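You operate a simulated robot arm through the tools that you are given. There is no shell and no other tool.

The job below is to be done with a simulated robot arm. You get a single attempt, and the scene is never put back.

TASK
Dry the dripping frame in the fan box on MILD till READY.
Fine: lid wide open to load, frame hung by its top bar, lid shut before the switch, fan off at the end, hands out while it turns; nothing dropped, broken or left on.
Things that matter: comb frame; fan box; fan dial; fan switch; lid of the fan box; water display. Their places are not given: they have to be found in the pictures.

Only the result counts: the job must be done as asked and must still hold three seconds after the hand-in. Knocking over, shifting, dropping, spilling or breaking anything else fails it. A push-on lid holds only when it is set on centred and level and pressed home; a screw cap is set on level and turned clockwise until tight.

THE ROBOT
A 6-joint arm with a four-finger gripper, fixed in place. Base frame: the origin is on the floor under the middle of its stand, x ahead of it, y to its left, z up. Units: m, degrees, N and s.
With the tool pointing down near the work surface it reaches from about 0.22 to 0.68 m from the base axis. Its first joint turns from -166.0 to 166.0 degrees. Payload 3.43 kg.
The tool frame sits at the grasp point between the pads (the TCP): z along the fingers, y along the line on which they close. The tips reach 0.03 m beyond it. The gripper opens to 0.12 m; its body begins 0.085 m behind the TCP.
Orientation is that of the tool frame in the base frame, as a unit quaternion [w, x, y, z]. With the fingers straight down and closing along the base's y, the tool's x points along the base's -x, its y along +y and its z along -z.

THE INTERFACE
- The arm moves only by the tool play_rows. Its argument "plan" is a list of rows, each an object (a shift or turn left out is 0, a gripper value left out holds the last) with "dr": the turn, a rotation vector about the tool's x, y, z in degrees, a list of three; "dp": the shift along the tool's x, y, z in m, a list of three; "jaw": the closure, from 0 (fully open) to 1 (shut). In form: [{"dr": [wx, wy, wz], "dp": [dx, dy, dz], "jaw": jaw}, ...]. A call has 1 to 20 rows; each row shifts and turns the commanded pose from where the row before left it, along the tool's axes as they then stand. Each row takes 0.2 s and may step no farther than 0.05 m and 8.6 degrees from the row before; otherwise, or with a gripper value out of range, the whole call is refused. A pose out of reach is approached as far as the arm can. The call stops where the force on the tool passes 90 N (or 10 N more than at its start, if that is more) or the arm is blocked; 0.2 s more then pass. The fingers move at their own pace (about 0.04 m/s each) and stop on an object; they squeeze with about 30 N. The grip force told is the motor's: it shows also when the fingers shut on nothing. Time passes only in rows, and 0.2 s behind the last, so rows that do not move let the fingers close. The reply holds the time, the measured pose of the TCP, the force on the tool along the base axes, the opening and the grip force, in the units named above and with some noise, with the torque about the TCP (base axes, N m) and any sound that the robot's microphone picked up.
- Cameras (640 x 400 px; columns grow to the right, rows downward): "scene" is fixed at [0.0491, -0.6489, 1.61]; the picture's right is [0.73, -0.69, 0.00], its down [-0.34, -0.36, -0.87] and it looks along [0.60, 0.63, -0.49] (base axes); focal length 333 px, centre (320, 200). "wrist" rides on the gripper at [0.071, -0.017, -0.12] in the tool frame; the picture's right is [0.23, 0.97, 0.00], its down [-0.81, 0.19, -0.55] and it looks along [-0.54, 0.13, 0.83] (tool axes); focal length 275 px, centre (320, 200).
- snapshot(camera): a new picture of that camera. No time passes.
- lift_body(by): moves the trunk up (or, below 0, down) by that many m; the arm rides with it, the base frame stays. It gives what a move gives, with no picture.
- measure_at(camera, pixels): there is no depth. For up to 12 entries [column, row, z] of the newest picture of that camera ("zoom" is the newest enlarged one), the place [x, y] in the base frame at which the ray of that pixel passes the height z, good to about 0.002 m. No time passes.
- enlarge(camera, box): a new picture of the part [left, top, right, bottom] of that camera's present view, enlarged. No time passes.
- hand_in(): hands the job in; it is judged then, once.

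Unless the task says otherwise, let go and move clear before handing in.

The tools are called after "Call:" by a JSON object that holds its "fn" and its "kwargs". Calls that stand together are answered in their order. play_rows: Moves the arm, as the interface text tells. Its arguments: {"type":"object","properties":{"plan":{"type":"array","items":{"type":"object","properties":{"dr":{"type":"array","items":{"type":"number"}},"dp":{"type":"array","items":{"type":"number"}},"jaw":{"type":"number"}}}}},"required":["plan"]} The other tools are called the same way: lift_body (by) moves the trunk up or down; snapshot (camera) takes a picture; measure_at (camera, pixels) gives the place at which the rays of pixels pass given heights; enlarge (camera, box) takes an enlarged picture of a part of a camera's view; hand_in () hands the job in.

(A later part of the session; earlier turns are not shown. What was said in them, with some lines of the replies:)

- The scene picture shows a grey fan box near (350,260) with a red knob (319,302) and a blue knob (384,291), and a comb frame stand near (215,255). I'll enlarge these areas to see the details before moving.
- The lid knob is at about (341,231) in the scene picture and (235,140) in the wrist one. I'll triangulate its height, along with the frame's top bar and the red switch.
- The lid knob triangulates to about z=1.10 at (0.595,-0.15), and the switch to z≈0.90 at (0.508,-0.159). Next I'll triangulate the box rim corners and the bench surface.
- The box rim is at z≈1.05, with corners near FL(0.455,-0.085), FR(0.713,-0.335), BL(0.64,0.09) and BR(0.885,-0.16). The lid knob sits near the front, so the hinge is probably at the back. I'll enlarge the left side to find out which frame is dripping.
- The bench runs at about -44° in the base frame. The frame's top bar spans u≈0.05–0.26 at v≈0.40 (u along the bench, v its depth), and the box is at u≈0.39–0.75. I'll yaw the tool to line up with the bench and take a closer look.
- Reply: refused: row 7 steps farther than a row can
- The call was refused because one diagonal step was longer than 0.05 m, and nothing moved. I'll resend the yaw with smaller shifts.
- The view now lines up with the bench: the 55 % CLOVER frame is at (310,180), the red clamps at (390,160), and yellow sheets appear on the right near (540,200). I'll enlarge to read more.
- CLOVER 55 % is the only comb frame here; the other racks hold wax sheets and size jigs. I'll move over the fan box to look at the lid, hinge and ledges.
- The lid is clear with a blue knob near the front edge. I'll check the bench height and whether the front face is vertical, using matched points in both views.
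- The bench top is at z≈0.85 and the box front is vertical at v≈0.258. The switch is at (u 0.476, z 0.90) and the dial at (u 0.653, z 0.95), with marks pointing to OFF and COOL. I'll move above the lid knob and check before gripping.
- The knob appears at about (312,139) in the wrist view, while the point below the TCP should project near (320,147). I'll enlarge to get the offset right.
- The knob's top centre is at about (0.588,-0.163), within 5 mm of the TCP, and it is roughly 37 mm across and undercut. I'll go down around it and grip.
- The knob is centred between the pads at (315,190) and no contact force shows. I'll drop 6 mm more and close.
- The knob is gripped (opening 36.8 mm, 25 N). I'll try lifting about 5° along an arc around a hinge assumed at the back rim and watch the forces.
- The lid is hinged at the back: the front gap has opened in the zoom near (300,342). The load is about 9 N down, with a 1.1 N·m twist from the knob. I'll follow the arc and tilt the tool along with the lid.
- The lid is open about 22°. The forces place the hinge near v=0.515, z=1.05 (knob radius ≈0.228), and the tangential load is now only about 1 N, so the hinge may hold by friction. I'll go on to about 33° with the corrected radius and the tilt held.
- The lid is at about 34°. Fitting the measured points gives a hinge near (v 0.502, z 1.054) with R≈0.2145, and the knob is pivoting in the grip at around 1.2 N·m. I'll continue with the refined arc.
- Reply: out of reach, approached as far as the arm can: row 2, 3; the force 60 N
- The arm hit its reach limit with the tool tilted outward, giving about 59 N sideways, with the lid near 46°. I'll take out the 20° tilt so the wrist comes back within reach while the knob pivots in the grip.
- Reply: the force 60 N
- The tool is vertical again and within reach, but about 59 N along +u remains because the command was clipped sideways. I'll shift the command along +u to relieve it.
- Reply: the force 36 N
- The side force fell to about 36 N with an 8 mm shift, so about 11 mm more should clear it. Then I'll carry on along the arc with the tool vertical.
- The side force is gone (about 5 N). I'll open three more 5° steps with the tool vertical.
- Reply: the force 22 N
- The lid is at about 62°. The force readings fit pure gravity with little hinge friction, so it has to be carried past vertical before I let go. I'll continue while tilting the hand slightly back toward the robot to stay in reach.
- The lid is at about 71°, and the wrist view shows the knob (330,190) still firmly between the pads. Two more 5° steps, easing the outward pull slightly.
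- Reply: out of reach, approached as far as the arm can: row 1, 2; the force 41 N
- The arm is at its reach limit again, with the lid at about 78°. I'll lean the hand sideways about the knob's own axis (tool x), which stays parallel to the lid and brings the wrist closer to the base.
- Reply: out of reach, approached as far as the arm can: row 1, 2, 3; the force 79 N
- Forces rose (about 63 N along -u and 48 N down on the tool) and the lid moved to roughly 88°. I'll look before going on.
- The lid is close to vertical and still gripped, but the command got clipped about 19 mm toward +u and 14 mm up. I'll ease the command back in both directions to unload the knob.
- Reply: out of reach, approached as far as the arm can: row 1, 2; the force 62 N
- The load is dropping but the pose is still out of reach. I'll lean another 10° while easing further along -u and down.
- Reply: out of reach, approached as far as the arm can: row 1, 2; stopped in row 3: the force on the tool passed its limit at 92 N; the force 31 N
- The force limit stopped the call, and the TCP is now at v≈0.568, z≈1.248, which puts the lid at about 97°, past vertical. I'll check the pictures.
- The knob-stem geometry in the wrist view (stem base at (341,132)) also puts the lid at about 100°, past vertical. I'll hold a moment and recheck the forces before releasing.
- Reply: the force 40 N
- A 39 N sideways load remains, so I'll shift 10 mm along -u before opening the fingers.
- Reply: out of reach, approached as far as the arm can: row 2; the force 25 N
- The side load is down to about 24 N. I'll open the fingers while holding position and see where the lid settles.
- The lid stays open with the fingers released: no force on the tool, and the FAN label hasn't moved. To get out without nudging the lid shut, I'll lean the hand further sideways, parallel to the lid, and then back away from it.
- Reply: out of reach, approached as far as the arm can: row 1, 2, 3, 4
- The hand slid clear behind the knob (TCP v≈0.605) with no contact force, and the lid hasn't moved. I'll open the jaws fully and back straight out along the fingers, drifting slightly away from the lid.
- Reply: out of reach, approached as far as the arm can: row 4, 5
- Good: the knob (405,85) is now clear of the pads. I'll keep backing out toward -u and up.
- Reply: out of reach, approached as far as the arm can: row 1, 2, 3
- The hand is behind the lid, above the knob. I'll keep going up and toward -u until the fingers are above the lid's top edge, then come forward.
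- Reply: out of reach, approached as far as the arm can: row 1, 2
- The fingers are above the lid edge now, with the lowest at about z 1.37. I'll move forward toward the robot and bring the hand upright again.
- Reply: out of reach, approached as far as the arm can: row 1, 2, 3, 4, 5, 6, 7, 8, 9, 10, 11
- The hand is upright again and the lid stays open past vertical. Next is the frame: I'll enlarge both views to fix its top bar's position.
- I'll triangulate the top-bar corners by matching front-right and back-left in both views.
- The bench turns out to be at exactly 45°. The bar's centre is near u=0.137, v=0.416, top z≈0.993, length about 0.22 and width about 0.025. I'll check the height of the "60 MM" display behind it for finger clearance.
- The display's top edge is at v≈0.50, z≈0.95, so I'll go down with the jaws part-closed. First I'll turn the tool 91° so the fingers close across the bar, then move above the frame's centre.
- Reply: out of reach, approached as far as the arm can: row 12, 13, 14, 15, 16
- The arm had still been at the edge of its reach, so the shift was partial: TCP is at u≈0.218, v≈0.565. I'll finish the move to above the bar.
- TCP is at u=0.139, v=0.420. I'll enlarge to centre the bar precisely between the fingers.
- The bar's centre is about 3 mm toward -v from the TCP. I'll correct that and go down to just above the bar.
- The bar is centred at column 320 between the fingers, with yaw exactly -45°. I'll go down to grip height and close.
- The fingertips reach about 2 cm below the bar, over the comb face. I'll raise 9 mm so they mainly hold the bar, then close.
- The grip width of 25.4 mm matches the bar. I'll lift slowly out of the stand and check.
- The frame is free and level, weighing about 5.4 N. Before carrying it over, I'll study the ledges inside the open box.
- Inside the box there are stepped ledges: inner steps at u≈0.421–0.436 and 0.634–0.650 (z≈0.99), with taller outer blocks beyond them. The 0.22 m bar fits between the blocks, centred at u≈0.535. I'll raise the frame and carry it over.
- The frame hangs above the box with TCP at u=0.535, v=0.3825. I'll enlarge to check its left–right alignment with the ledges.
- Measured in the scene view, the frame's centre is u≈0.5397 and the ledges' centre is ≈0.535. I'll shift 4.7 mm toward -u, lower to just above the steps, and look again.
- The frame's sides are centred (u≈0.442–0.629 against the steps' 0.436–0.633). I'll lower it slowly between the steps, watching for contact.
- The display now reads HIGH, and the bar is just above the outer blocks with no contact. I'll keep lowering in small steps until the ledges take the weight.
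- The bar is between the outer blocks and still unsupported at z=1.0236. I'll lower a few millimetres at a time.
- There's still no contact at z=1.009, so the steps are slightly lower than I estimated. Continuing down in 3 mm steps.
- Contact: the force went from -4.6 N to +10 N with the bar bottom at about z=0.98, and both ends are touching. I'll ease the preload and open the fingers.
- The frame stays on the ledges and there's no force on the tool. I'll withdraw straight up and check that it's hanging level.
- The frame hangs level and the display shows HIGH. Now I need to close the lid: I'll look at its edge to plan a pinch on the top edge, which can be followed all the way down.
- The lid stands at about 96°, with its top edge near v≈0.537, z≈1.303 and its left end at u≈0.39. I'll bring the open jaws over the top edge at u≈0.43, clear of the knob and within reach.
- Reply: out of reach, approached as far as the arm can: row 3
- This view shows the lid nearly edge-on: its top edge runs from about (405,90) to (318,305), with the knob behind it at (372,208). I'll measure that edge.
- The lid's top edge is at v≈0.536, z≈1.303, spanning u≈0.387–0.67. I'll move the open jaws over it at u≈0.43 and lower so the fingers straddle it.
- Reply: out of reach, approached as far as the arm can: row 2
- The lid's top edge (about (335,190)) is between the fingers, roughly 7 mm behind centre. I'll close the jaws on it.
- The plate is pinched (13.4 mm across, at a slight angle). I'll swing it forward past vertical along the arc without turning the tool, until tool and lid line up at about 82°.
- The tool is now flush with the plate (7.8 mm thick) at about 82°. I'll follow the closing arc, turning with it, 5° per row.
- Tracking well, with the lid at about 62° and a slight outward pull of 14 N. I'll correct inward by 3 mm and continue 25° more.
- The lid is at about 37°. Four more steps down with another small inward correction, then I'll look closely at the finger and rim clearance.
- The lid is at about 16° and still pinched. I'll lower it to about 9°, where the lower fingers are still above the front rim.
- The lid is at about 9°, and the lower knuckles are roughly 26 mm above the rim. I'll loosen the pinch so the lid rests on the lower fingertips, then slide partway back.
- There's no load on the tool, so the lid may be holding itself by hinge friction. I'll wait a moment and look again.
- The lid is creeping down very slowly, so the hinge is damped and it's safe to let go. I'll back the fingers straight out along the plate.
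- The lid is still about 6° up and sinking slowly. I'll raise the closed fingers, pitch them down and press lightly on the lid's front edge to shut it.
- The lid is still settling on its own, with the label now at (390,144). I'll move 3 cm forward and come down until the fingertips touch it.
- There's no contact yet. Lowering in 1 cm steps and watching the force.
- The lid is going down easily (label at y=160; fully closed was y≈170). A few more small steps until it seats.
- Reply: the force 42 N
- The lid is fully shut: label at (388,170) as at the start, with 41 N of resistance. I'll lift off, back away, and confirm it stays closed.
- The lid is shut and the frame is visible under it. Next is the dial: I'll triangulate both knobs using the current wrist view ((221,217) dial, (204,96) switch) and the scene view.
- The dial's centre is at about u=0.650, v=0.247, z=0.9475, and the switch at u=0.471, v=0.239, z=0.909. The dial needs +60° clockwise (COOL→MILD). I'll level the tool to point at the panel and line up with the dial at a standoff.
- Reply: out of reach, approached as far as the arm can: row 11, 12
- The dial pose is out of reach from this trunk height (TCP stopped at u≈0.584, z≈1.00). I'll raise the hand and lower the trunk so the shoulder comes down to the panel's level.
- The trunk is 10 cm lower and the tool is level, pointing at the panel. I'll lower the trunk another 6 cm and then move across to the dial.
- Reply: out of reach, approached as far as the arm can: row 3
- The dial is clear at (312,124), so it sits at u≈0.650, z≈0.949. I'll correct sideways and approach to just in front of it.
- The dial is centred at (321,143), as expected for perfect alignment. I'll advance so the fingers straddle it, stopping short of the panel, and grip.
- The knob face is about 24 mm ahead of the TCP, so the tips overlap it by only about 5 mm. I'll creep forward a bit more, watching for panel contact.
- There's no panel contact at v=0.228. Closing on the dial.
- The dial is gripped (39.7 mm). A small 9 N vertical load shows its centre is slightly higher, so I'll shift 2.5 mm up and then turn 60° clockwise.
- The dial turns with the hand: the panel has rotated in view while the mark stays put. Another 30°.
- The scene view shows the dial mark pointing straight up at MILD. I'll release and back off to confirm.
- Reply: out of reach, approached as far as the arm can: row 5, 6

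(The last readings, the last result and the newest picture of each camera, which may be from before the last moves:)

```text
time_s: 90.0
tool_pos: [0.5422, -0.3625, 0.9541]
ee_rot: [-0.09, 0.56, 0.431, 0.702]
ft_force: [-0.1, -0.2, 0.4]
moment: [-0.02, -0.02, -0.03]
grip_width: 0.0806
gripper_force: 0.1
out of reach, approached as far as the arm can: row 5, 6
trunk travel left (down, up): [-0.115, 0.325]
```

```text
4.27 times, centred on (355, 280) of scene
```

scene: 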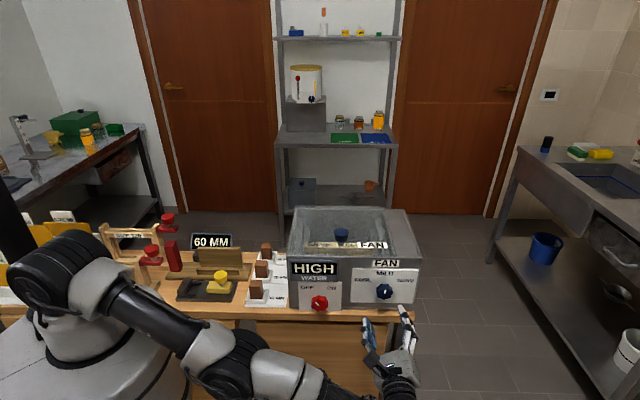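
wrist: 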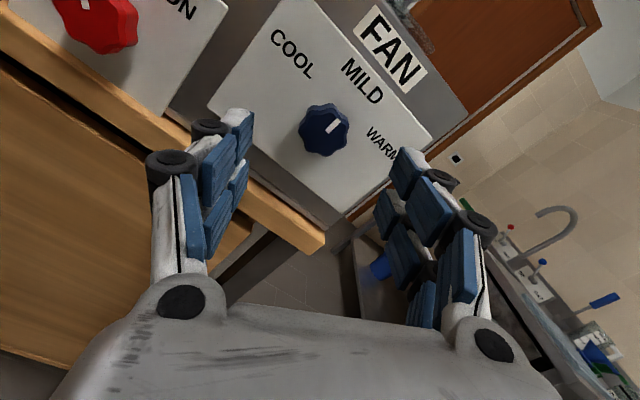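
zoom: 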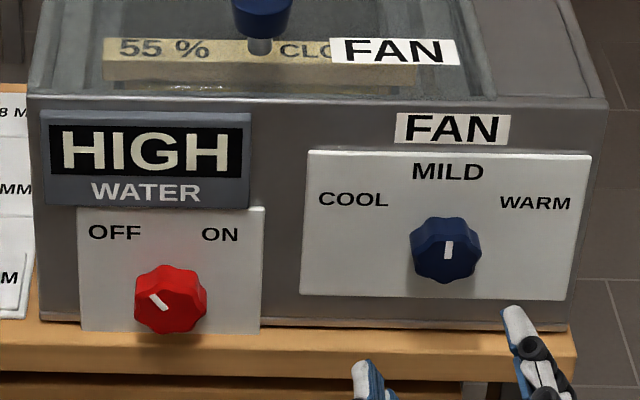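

The dial reads MILD. Now the switch: I'll roll the hand back 60° and move across to line up with the red knob at u≈0.471, z≈0.909.

Call:
{"fn": "play_rows", "kwargs": {"plan": [{"dr": [0, 0, -7.5], "jaw": 0.42}, {"dr": [0, 0, -7.5]}, {"dr": [0, 0, -7.5]}, {"dr": [0, 0, -7.5]}, {"dr": [0, 0, -7.5]}, {"dr": [0, 0, -7.5]}, {"dr": [0, 0, -7.5]}, {"dr": [0, 0, -7.5]}, {"dp": [0.042, -0.0112, 0]}, {"dp": [0.042, -0.0112, 0]}, {"dp": [0.042, -0.0112, 0]}, {"dp": [0.042, -0.0112, 0]}, {"dp": [0, 0, 0]}]}}

Call:
{"fn": "snapshot", "kwargs": {"camera": "wrist"}}

Call:
{"fn": "snapshot", "kwargs": {"camera": "scene"}}

```text
time_s: 92.8
tool_pos: [0.5434, -0.363, 0.955]
ee_rot: [0.274, 0.268, 0.653, 0.653]
ft_force: [-1.1, -0.5, 0.0]
moment: [-0.01, 0.02, 0.0]
grip_width: 0.0697
gripper_force: 0.0
out of reach, approached as far as the arm can: row 9, 10, 11, 12
trunk travel left (down, up): [-0.115, 0.325]
```

```text
taken
```

wrist: 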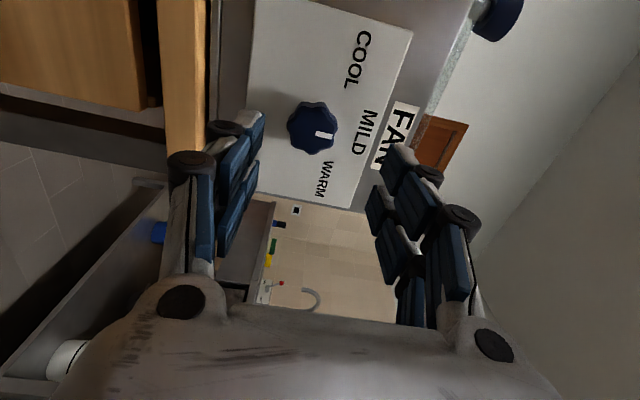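

```text
taken
```

scene: 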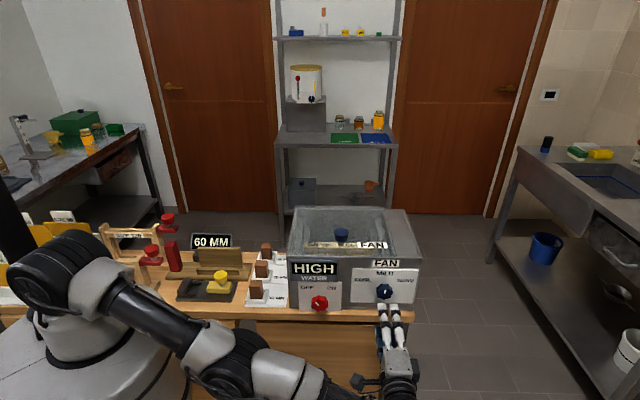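

The last shift didn't happen; the arm seems stuck at a limit at this standoff. I'll come forward a little and try smaller sideways steps.

Call:
{"fn": "play_rows", "kwargs": {"plan": [{"dp": [0, 0, 0.02]}, {"dp": [0.02, 0, 0]}, {"dp": [0.02, 0, 0]}, {"dp": [0.02, 0, 0]}]}}

```text
time_s: 93.8
tool_pos: [0.5163, -0.3058, 0.9526]
ee_rot: [0.274, 0.268, 0.653, 0.653]
ft_force: [-0.4, 0.5, 0.4]
moment: [-0.03, 0.03, -0.02]
grip_width: 0.0694
gripper_force: 0.1
out of reach, approached as far as the arm can: row 1, 2
trunk travel left (down, up): [-0.115, 0.325]
```

It's moving again (u≈0.581, v≈0.149). Continuing toward the switch.

Call:
{"fn": "play_rows", "kwargs": {"plan": [{"dp": [0.028, -0.01, -0.003]}, {"dp": [0.028, -0.01, -0.003]}, {"dp": [0.028, -0.012, -0.003]}, {"dp": [0.026, -0.0116, 0]}, {"dp": [0, 0, 0]}]}}

Call:
{"fn": "snapshot", "kwargs": {"camera": "wrist"}}

Call:
{"fn": "snapshot", "kwargs": {"camera": "scene"}}

```text
time_s: 95.0
tool_pos: [0.431, -0.2337, 0.909]
ee_rot: [0.273, 0.27, 0.653, 0.653]
ft_force: [-0.1, -0.2, 0.0]
moment: [0.0, 0.01, 0.0]
grip_width: 0.0697
gripper_force: 0.1
trunk travel left (down, up): [-0.115, 0.325]
```

```text
taken
```

wrist: 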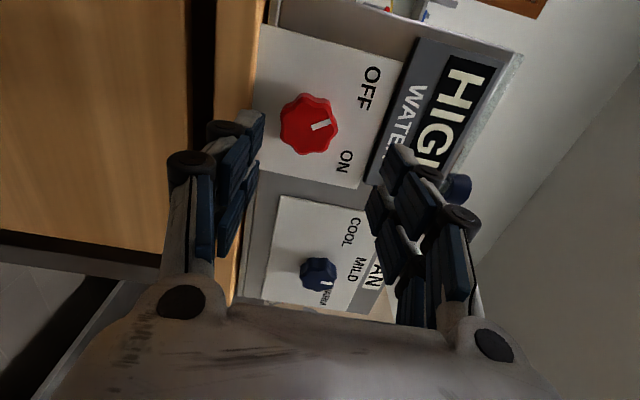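

```text
taken
```

scene: 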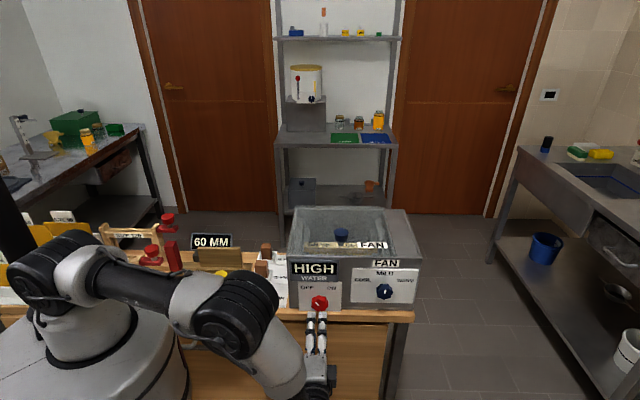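

The display is visible in the scene view and the switch is at (309,124), so its centre is z≈0.900. I'll drop 9 mm, narrow the jaws to 60 mm to clear the bench, and approach.

Call:
{"fn": "play_rows", "kwargs": {"plan": [{"dp": [0, -0.009, 0.01], "jaw": 0.5}, {"dp": [0, 0, 0.025]}, {"dp": [0, 0, 0.025]}, {"dp": [0, 0, 0]}]}}

Call:
{"fn": "snapshot", "kwargs": {"camera": "wrist"}}

Call:
{"fn": "enlarge", "kwargs": {"camera": "scene", "box": [260, 240, 410, 340]}}

```text
time_s: 96.0
tool_pos: [0.4745, -0.1915, 0.8998]
ee_rot: [0.273, 0.269, 0.652, 0.654]
ft_force: [-0.6, -1.1, 0.5]
moment: [0.02, 0.0, -0.02]
grip_width: 0.0601
gripper_force: 0.1
trunk travel left (down, up): [-0.115, 0.325]
```

```text
taken
```

wrist: 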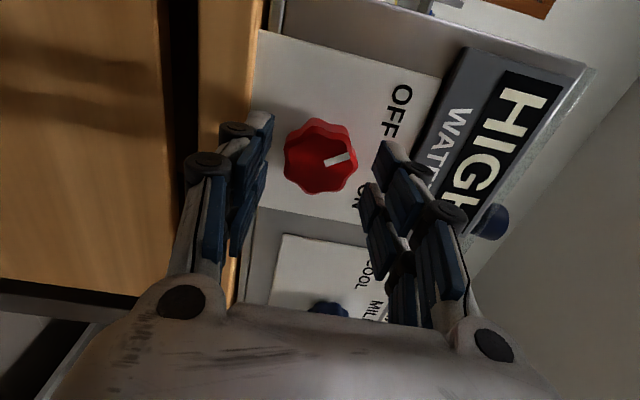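

```text
4.00 times, centred on (335, 290) of scene
```

zoom: 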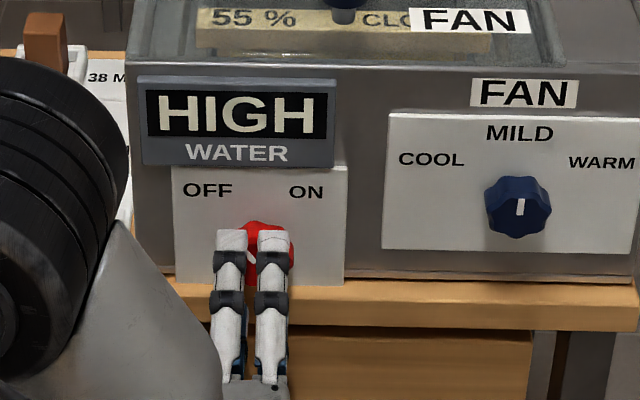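

Aligned: the switch is at (320,157). I'll advance to straddle it and close.

Call:
{"fn": "play_rows", "kwargs": {"plan": [{"dp": [0, 0, 0.015]}, {"dp": [0, 0, 0.01]}, {"dp": [0, 0, 0.003]}, {"dp": [0, 0, 0]}, {"jaw": 1}, {"jaw": 1}, {"jaw": 1}, {"jaw": 1}]}}

Call:
{"fn": "snapshot", "kwargs": {"camera": "wrist"}}

Call:
{"fn": "enlarge", "kwargs": {"camera": "scene", "box": [260, 240, 410, 340]}}

```text
time_s: 97.8
tool_pos: [0.4959, -0.173, 0.9012]
ee_rot: [0.274, 0.269, 0.652, 0.654]
ft_force: [3.2, 0.1, 9.2]
moment: [0.1, -0.11, 0.04]
grip_width: 0.0443
gripper_force: 44.9
trunk travel left (down, up): [-0.115, 0.325]
```

```text
taken
```

wrist: 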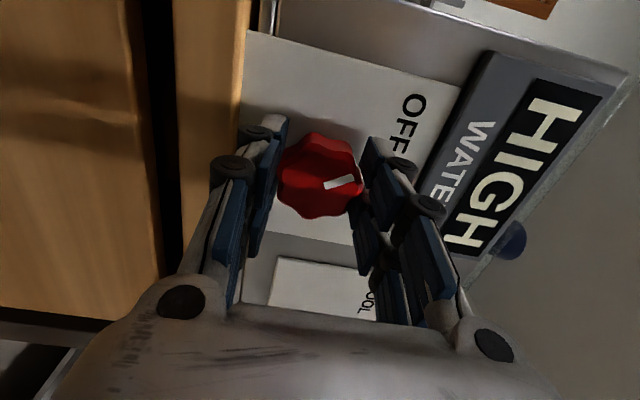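

```text
4.00 times, centred on (335, 290) of scene
```

zoom: 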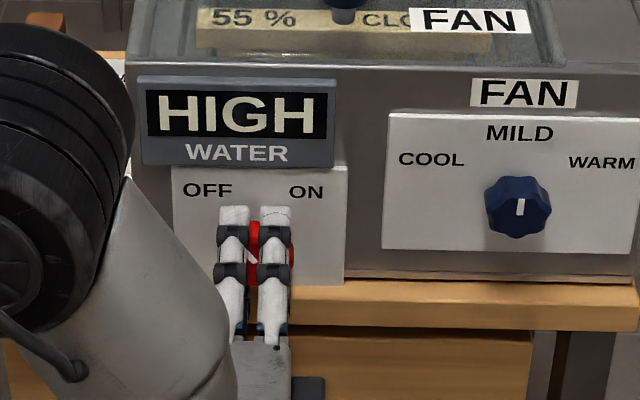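

The switch is gripped (44.3 mm), the lid is shut and the dial is on MILD. Turning clockwise toward ON.

Call:
{"fn": "play_rows", "kwargs": {"plan": [{"dp": [0, 0.0015, 0]}, {"dr": [0, 0, 8]}, {"dr": [0, 0, 8]}, {"dr": [0, 0, 8]}, {"dr": [0, 0, 8]}, {"dr": [0, 0, 8]}, {"dr": [0, 0, 8]}, {"dr": [0, 0, 8]}, {"dr": [0, 0, 8]}, {"dr": [0, 0, 8]}]}}

Call:
{"fn": "snapshot", "kwargs": {"camera": "wrist"}}

Call:
{"fn": "enlarge", "kwargs": {"camera": "scene", "box": [260, 240, 410, 340]}}

```text
time_s: 100.0
tool_pos: [0.4963, -0.1735, 0.9014]
ee_rot: [-0.163, 0.603, 0.368, 0.689]
ft_force: [19.8, -8.1, 17.3]
moment: [-0.21, -0.57, 0.16]
grip_width: 0.044
gripper_force: 45.1
trunk travel left (down, up): [-0.115, 0.325]
```

```text
taken
```

wrist: 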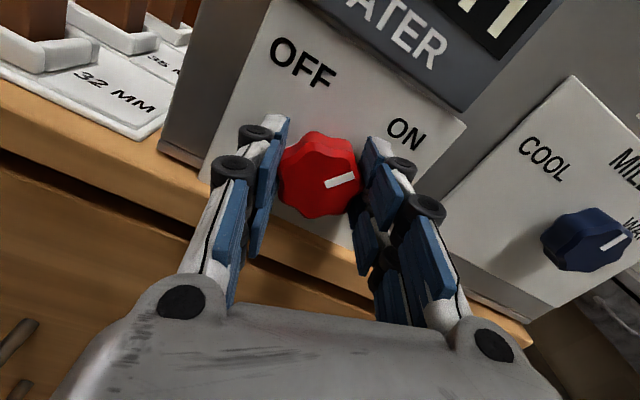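

```text
4.00 times, centred on (335, 290) of scene
```

zoom: 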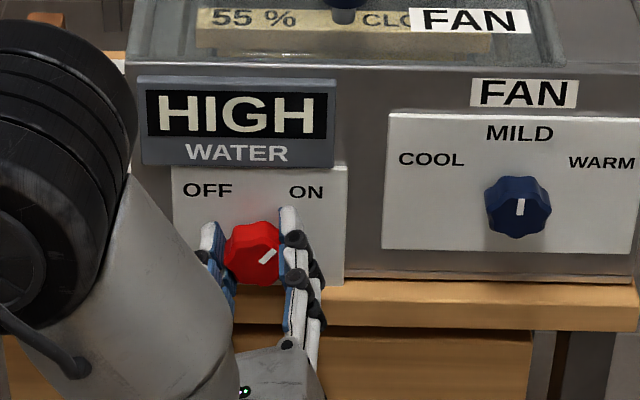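

The red mark now points up-right toward ON, and the twist resistance suggests the end stop. I'll wait a moment to see whether the fan is running.

Call:
{"fn": "play_rows", "kwargs": {"plan": [{"dp": [0, 0, 0]}, {"dp": [0, 0, 0]}, {"dp": [0, 0, 0]}, {"dp": [0, 0, 0]}]}}

Call:
{"fn": "enlarge", "kwargs": {"camera": "scene", "box": [260, 190, 430, 320]}}

```text
time_s: 101.0
tool_pos: [0.4974, -0.1735, 0.9022]
ee_rot: [-0.161, 0.602, 0.368, 0.69]
ft_force: [22.1, -8.2, 19.6]
moment: [-0.08, -0.5, 0.05]
grip_width: 0.044
gripper_force: 44.6
trunk travel left (down, up): [-0.115, 0.325]
```

```text
3.08 times, centred on (345, 255) of scene
```

zoom: 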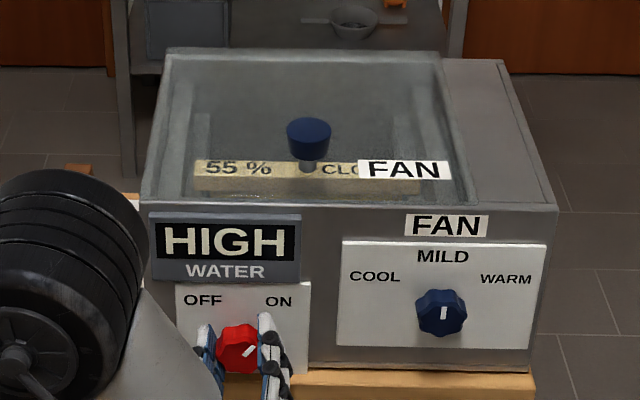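

HIGH is still showing and there's no sound. I'll turn a little further to make sure it's fully at ON.

Call:
{"fn": "play_rows", "kwargs": {"plan": [{"dr": [0, 0, 6]}, {"dr": [0, 0, 6]}, {"dp": [0, 0, 0]}, {"dp": [0, 0, 0]}]}}

Call:
{"fn": "enlarge", "kwargs": {"camera": "scene", "box": [260, 190, 430, 320]}}

```text
time_s: 102.0
tool_pos: [0.496, -0.1754, 0.9013]
ee_rot: [-0.232, 0.639, 0.302, 0.669]
ft_force: [20.7, -10.8, 7.0]
moment: [-1.04, -0.87, -0.64]
grip_width: 0.0439
gripper_force: 45.1
trunk travel left (down, up): [-0.115, 0.325]
```

```text
3.08 times, centred on (345, 255) of scene
```

zoom: 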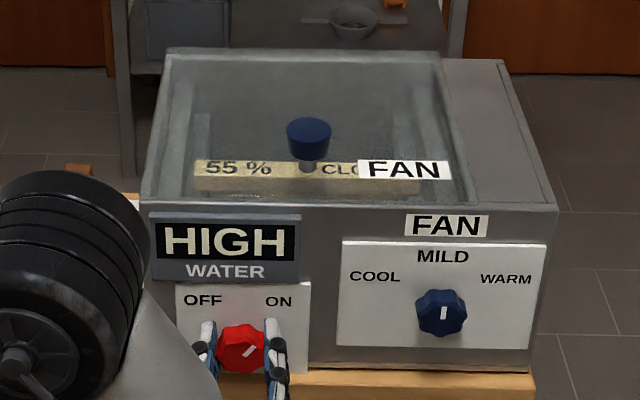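

The mark no longer moves and the torque rises (about 1.35 N·m), so the switch is at its ON stop. I'll relax the twist by 6° and wait while watching the display.

Call:
{"fn": "play_rows", "kwargs": {"plan": [{"dr": [0, 0, -6]}, {"dp": [0, 0, 0]}, {"dp": [0, 0, 0]}, {"dp": [0, 0, 0]}, {"dp": [0, 0, 0]}, {"dp": [0, 0, 0]}, {"dp": [0, 0, 0]}]}}

Call:
{"fn": "enlarge", "kwargs": {"camera": "scene", "box": [260, 190, 430, 320]}}

```text
time_s: 103.6
tool_pos: [0.4958, -0.1753, 0.8995]
ee_rot: [-0.198, 0.622, 0.336, 0.679]
ft_force: [18.6, -11.2, 1.1]
moment: [0.0, -0.01, -0.71]
grip_width: 0.0437
gripper_force: 45.4
trunk travel left (down, up): [-0.115, 0.325]
```

```text
3.08 times, centred on (345, 255) of scene
```

zoom: 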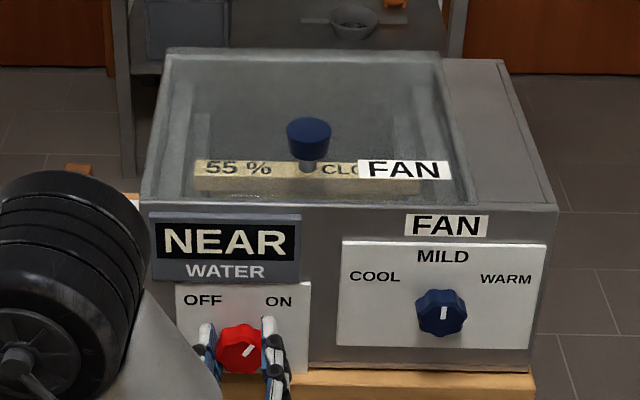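

The display changed to NEAR, so the fan is drying. I'll step in short waits, checking for READY.

Call:
{"fn": "play_rows", "kwargs": {"plan": [{"dp": [0, 0, 0]}]}}

Call:
{"fn": "enlarge", "kwargs": {"camera": "scene", "box": [260, 230, 360, 320]}}

```text
time_s: 104.0
tool_pos: [0.496, -0.1746, 0.9013]
ee_rot: [-0.198, 0.621, 0.337, 0.679]
ft_force: [18.4, -12.4, 0.2]
moment: [-0.06, 0.06, -0.69]
grip_width: 0.0437
gripper_force: 45.1
trunk travel left (down, up): [-0.115, 0.325]
```

```text
4.44 times, centred on (310, 275) of scene
```

zoom: 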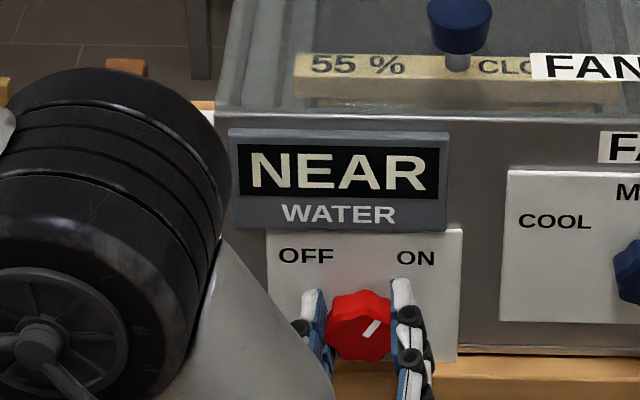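

Still NEAR. Another short wait.

Call:
{"fn": "play_rows", "kwargs": {"plan": [{"dp": [0, 0, 0]}, {"dp": [0, 0, 0]}]}}

Call:
{"fn": "enlarge", "kwargs": {"camera": "scene", "box": [260, 230, 360, 320]}}

```text
time_s: 104.6
tool_pos: [0.4976, -0.1753, 0.9014]
ee_rot: [-0.198, 0.622, 0.336, 0.679]
ft_force: [18.3, -13.1, -0.2]
moment: [-0.11, 0.16, -0.64]
grip_width: 0.0439
gripper_force: 44.6
trunk travel left (down, up): [-0.115, 0.325]
```

```text
4.44 times, centred on (310, 275) of scene
```

zoom: 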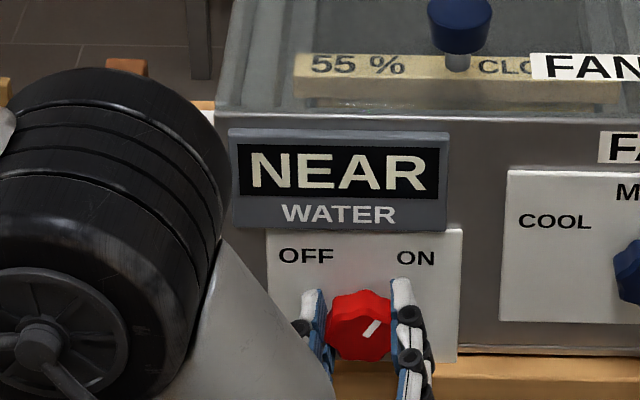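

Still NEAR at 104.6 s. Waiting another short interval.

Call:
{"fn": "play_rows", "kwargs": {"plan": [{"dp": [0, 0, 0]}, {"dp": [0, 0, 0]}]}}

Call:
{"fn": "enlarge", "kwargs": {"camera": "scene", "box": [260, 230, 360, 320]}}

```text
time_s: 105.2
tool_pos: [0.4973, -0.174, 0.9005]
ee_rot: [-0.198, 0.621, 0.337, 0.679]
ft_force: [18.0, -12.9, -0.8]
moment: [-0.09, 0.1, -0.59]
grip_width: 0.044
gripper_force: 45.4
trunk travel left (down, up): [-0.115, 0.325]
```

```text
4.44 times, centred on (310, 275) of scene
```

zoom: 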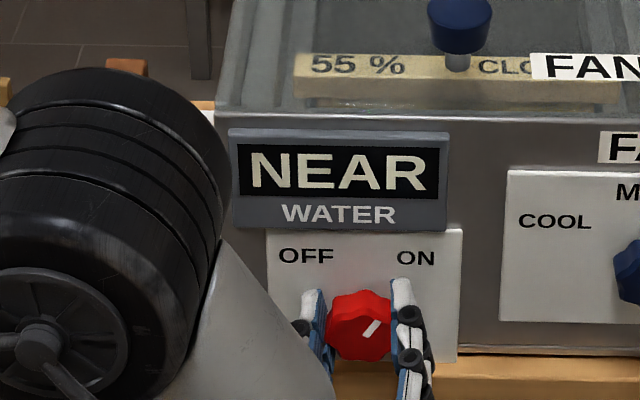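

NEAR at 105.2 s. Continuing to wait in short steps.

Call:
{"fn": "play_rows", "kwargs": {"plan": [{"dp": [0, 0, 0]}, {"dp": [0, 0, 0]}]}}

Call:
{"fn": "enlarge", "kwargs": {"camera": "scene", "box": [260, 230, 360, 320]}}

```text
time_s: 105.8
tool_pos: [0.4982, -0.1752, 0.8991]
ee_rot: [-0.197, 0.621, 0.336, 0.68]
ft_force: [17.7, -13.5, -2.1]
moment: [-0.07, 0.07, -0.63]
grip_width: 0.044
gripper_force: 45.0
trunk travel left (down, up): [-0.115, 0.325]
```

```text
4.44 times, centred on (310, 275) of scene
```

zoom: 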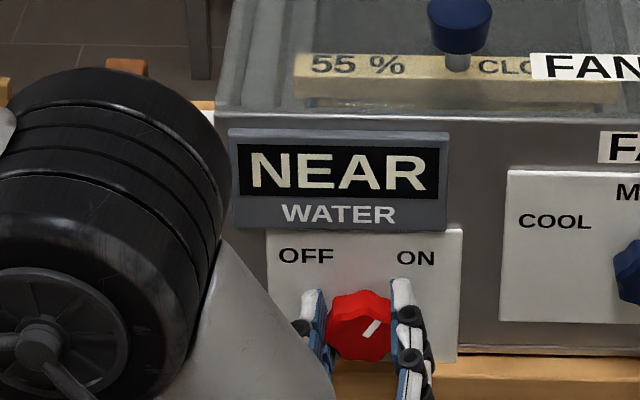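

NEAR at 105.8 s. Waiting on.

Call:
{"fn": "play_rows", "kwargs": {"plan": [{"dp": [0, 0, 0]}, {"dp": [0, 0, 0]}]}}

Call:
{"fn": "enlarge", "kwargs": {"camera": "scene", "box": [260, 230, 360, 320]}}

```text
time_s: 106.4
tool_pos: [0.4963, -0.1737, 0.9003]
ee_rot: [-0.198, 0.621, 0.336, 0.679]
ft_force: [17.2, -13.7, -2.0]
moment: [-0.05, 0.05, -0.59]
grip_width: 0.044
gripper_force: 45.2
trunk travel left (down, up): [-0.115, 0.325]
```

```text
4.44 times, centred on (310, 275) of scene
```

zoom: 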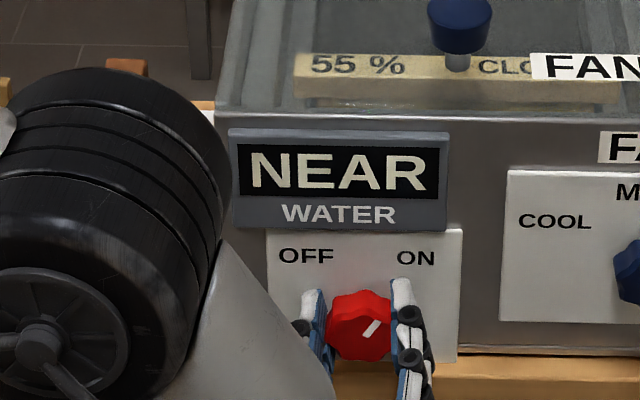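

NEAR at 106.4 s. Waiting on.

Call:
{"fn": "play_rows", "kwargs": {"plan": [{"dp": [0, 0, 0]}, {"dp": [0, 0, 0]}]}}

Call:
{"fn": "enlarge", "kwargs": {"camera": "scene", "box": [260, 230, 360, 320]}}

```text
time_s: 107.0
tool_pos: [0.4955, -0.1747, 0.8994]
ee_rot: [-0.198, 0.621, 0.337, 0.679]
ft_force: [17.3, -12.3, -3.1]
moment: [-0.07, 0.07, -0.55]
grip_width: 0.0441
gripper_force: 45.1
trunk travel left (down, up): [-0.115, 0.325]
```

```text
4.44 times, centred on (310, 275) of scene
```

zoom: 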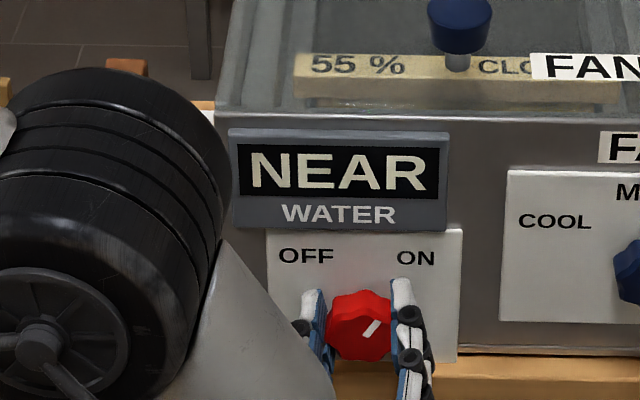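

Still NEAR at 107.0 s. Waiting on.

Call:
{"fn": "play_rows", "kwargs": {"plan": [{"dp": [0, 0, 0]}, {"dp": [0, 0, 0]}]}}

Call:
{"fn": "enlarge", "kwargs": {"camera": "scene", "box": [260, 230, 360, 320]}}

```text
time_s: 107.6
tool_pos: [0.4966, -0.1748, 0.9002]
ee_rot: [-0.199, 0.621, 0.337, 0.679]
ft_force: [17.3, -13.3, -2.7]
moment: [-0.06, 0.11, -0.5]
grip_width: 0.0439
gripper_force: 45.1
trunk travel left (down, up): [-0.115, 0.325]
```

```text
4.44 times, centred on (310, 275) of scene
```

zoom: 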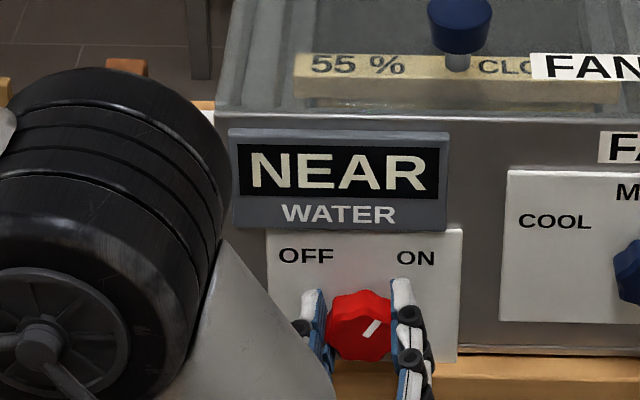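

NEAR at 107.6 s. Waiting on.

Call:
{"fn": "play_rows", "kwargs": {"plan": [{"dp": [0, 0, 0]}, {"dp": [0, 0, 0]}]}}

Call:
{"fn": "enlarge", "kwargs": {"camera": "scene", "box": [260, 230, 360, 320]}}

```text
time_s: 108.2
tool_pos: [0.4963, -0.1754, 0.8999]
ee_rot: [-0.198, 0.621, 0.337, 0.679]
ft_force: [17.0, -14.7, -2.9]
moment: [-0.04, 0.06, -0.49]
grip_width: 0.0439
gripper_force: 45.1
trunk travel left (down, up): [-0.115, 0.325]
```

```text
4.44 times, centred on (310, 275) of scene
```

zoom: 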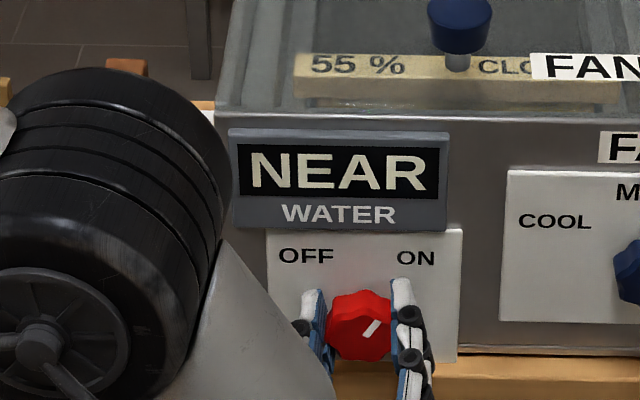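

NEAR at 108.2 s. Waiting on.

Call:
{"fn": "play_rows", "kwargs": {"plan": [{"dp": [0, 0, 0]}, {"dp": [0, 0, 0]}]}}

Call:
{"fn": "enlarge", "kwargs": {"camera": "scene", "box": [260, 230, 360, 320]}}

```text
time_s: 108.8
tool_pos: [0.4959, -0.1741, 0.8991]
ee_rot: [-0.198, 0.621, 0.336, 0.68]
ft_force: [16.6, -13.8, -3.4]
moment: [-0.05, 0.04, -0.51]
grip_width: 0.0441
gripper_force: 45.2
trunk travel left (down, up): [-0.115, 0.325]
```

```text
4.44 times, centred on (310, 275) of scene
```

zoom: 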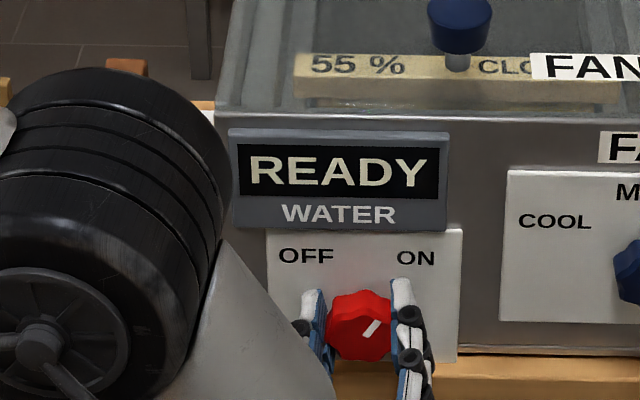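

READY is showing. Turning the switch back to OFF immediately.

Call:
{"fn": "play_rows", "kwargs": {"plan": [{"dr": [0, 0, -8.4]}, {"dr": [0, 0, -8.4]}, {"dr": [0, 0, -8.4]}, {"dr": [0, 0, -8.4]}, {"dr": [0, 0, -8.4]}, {"dr": [0, 0, -8.4]}, {"dr": [0, 0, -8.4]}, {"dr": [0, 0, -8.4]}, {"dr": [0, 0, -8.4]}, {"dr": [0, 0, -8.4]}]}}

Call:
{"fn": "enlarge", "kwargs": {"camera": "scene", "box": [260, 230, 360, 320]}}

Call:
{"fn": "snapshot", "kwargs": {"camera": "wrist"}}

```text
time_s: 111.0
tool_pos: [0.497, -0.1742, 0.9001]
ee_rot: [0.308, 0.237, 0.666, 0.637]
ft_force: [15.7, -11.6, -3.6]
moment: [1.02, 0.84, -0.68]
grip_width: 0.0441
gripper_force: 45.4
trunk travel left (down, up): [-0.115, 0.325]
```

```text
4.44 times, centred on (310, 275) of scene
```

zoom: 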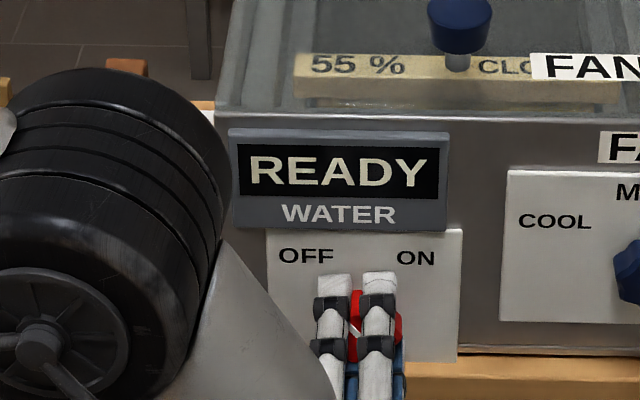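

```text
taken
```

wrist: 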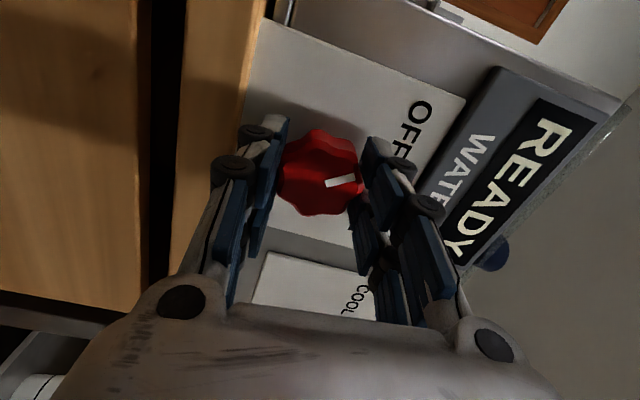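

The twist resistance is now +1.3 N·m, so the switch is at its OFF stop, and READY is still shown. I'll relax the twist, open just enough, and back off.

Call:
{"fn": "play_rows", "kwargs": {"plan": [{"dr": [0, 0, 4]}, {"jaw": 0.5}, {"jaw": 0.5}, {"dp": [0, 0, 0]}, {"dp": [0, 0, -0.03]}, {"dp": [0, 0, -0.04]}]}}

Call:
{"fn": "snapshot", "kwargs": {"camera": "scene"}}

Call:
{"fn": "enlarge", "kwargs": {"camera": "scene", "box": [270, 200, 430, 320]}}

Call:
{"fn": "snapshot", "kwargs": {"camera": "wrist"}}

```text
time_s: 112.4
tool_pos: [0.4452, -0.2219, 0.9024]
ee_rot: [0.284, 0.257, 0.657, 0.649]
ft_force: [0.0, 0.6, -0.4]
moment: [0.01, 0.0, 0.02]
grip_width: 0.0598
gripper_force: 0.0
trunk travel left (down, up): [-0.115, 0.325]
```

```text
taken
```

scene: 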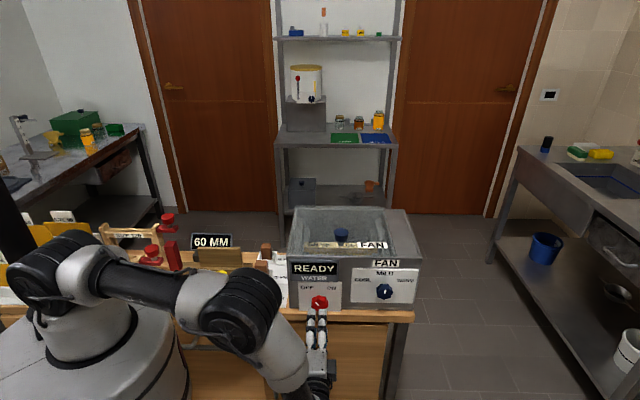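

```text
3.33 times, centred on (350, 260) of scene
```

zoom: 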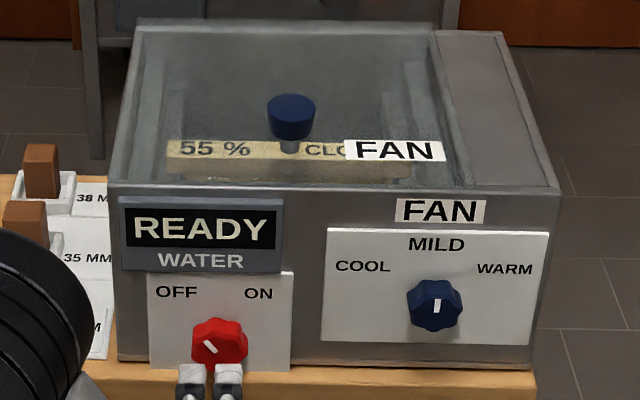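

```text
taken
```

wrist: 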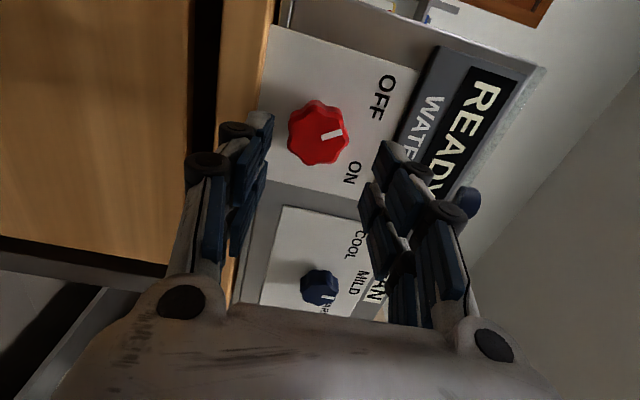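

The switch mark points to OFF, the dial is on MILD, the lid is shut, and the display shows READY. I'll move the hand well clear and wait a few seconds to confirm READY holds.

Call:
{"fn": "play_rows", "kwargs": {"plan": [{"dp": [0, 0, -0.03]}, {"dp": [0, 0.03, -0.03]}, {"dp": [0, 0.045, 0]}, {"dp": [0, 0.045, 0]}, {"dp": [0.02, 0.045, 0]}, {"dp": [0, 0, 0]}, {"dp": [0, 0, 0]}, {"dp": [0, 0, 0]}, {"dp": [0, 0, 0]}, {"dp": [0, 0, 0]}, {"dp": [0, 0, 0]}, {"dp": [0, 0, 0]}, {"dp": [0, 0, 0]}, {"dp": [0, 0, 0]}, {"dp": [0, 0, 0]}]}}

Call:
{"fn": "snapshot", "kwargs": {"camera": "scene"}}

Call:
{"fn": "enlarge", "kwargs": {"camera": "scene", "box": [270, 200, 430, 320]}}

```text
time_s: 115.6
tool_pos: [0.3846, -0.2449, 1.0642]
ee_rot: [0.284, 0.258, 0.657, 0.648]
ft_force: [0.3, -0.5, 0.2]
moment: [-0.01, 0.0, -0.03]
grip_width: 0.06
gripper_force: 0.0
trunk travel left (down, up): [-0.115, 0.325]
```

```text
taken
```

scene: 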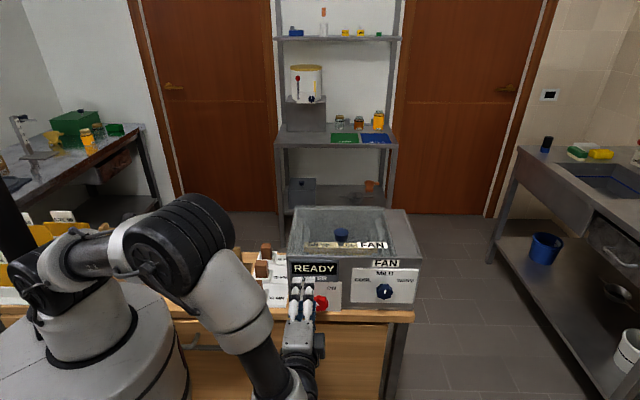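

```text
3.33 times, centred on (350, 260) of scene
```

zoom: 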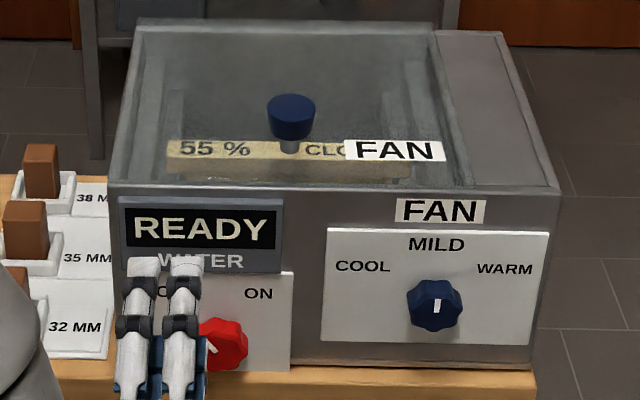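

READY holds several seconds after switch-off. I'll raise the arm further and check that nothing else on the bench was disturbed.

Call:
{"fn": "lift_body", "kwargs": {"by": 0.16}}

Call:
{"fn": "play_rows", "kwargs": {"plan": [{"dp": [0, 0.045, 0]}, {"dp": [0, 0.045, 0]}, {"dp": [0, 0.045, 0]}, {"dp": [0, 0, 0]}]}}

Call:
{"fn": "snapshot", "kwargs": {"camera": "scene"}}

Call:
{"fn": "enlarge", "kwargs": {"camera": "scene", "box": [140, 190, 430, 320]}}

```text
time_s: 117.5
tool_pos: [0.3846, -0.246, 1.225]
ee_rot: [0.283, 0.258, 0.658, 0.648]
ft_force: [-0.4, 0.0, 0.6]
moment: [0.0, -0.01, 0.02]
grip_width: 0.06
gripper_force: 0.1
trunk travel left (down, up): [-0.275, 0.165]
```

```text
time_s: 118.5
tool_pos: [0.3798, -0.2425, 1.3589]
ee_rot: [0.284, 0.259, 0.657, 0.649]
ft_force: [0.8, -0.5, 0.1]
moment: [0.02, -0.04, 0.03]
grip_width: 0.0599
gripper_force: 0.1
trunk travel left (down, up): [-0.275, 0.165]
```

```text
taken
```

scene: 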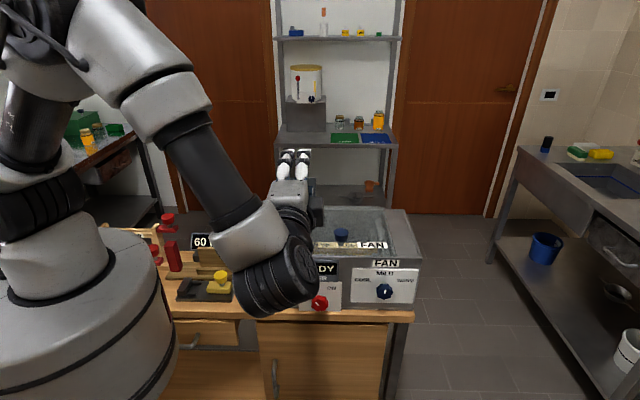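

```text
2.21 times, centred on (285, 255) of scene
```

zoom: 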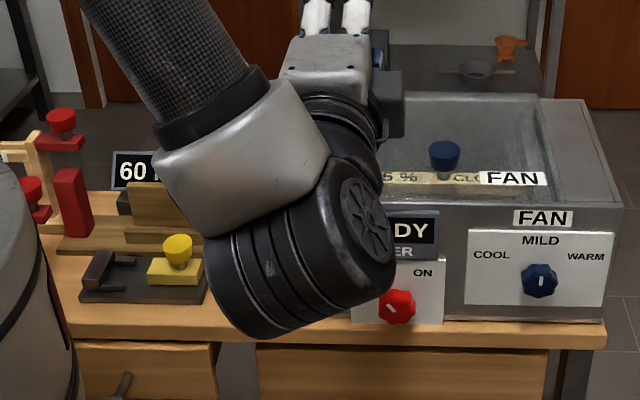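

The switch reads OFF, the dial is on MILD, the lid is shut with the frame hanging inside, and the display last read READY. The bench items look undisturbed: the spacers were in place in the last clear view, and the stand and clamps are fine now. The hand is clear, so I'm handing in.

Call:
{"fn": "hand_in", "kwargs": {}}

```text
The job is handed in.
```

The job is handed in: the CLOVER 55 % frame was dried in the fan box on MILD until the water display read READY. I have not seen the judged result.

- **Loading:** I opened the lid past vertical and lowered the frame in by its top bar. It hung level on the inner ledges.
- **Fan run:** I shut the lid first, set the dial from COOL to MILD, then turned the switch on. The hand stayed outside the box while the fan ran. The display went from HIGH to NEAR to READY in about 9 seconds.
- **Finish:** I turned the switch back to its OFF stop about 2 seconds after READY appeared. READY was still showing at the last clear look, about 5 seconds later.
- **Bench:** Nothing else appeared moved or knocked over in the pictures.

While I was opening the lid the arm reached its limit, and the force on the knob briefly peaked at 92 N. The lid and knob looked undamaged and closed normally afterwards.
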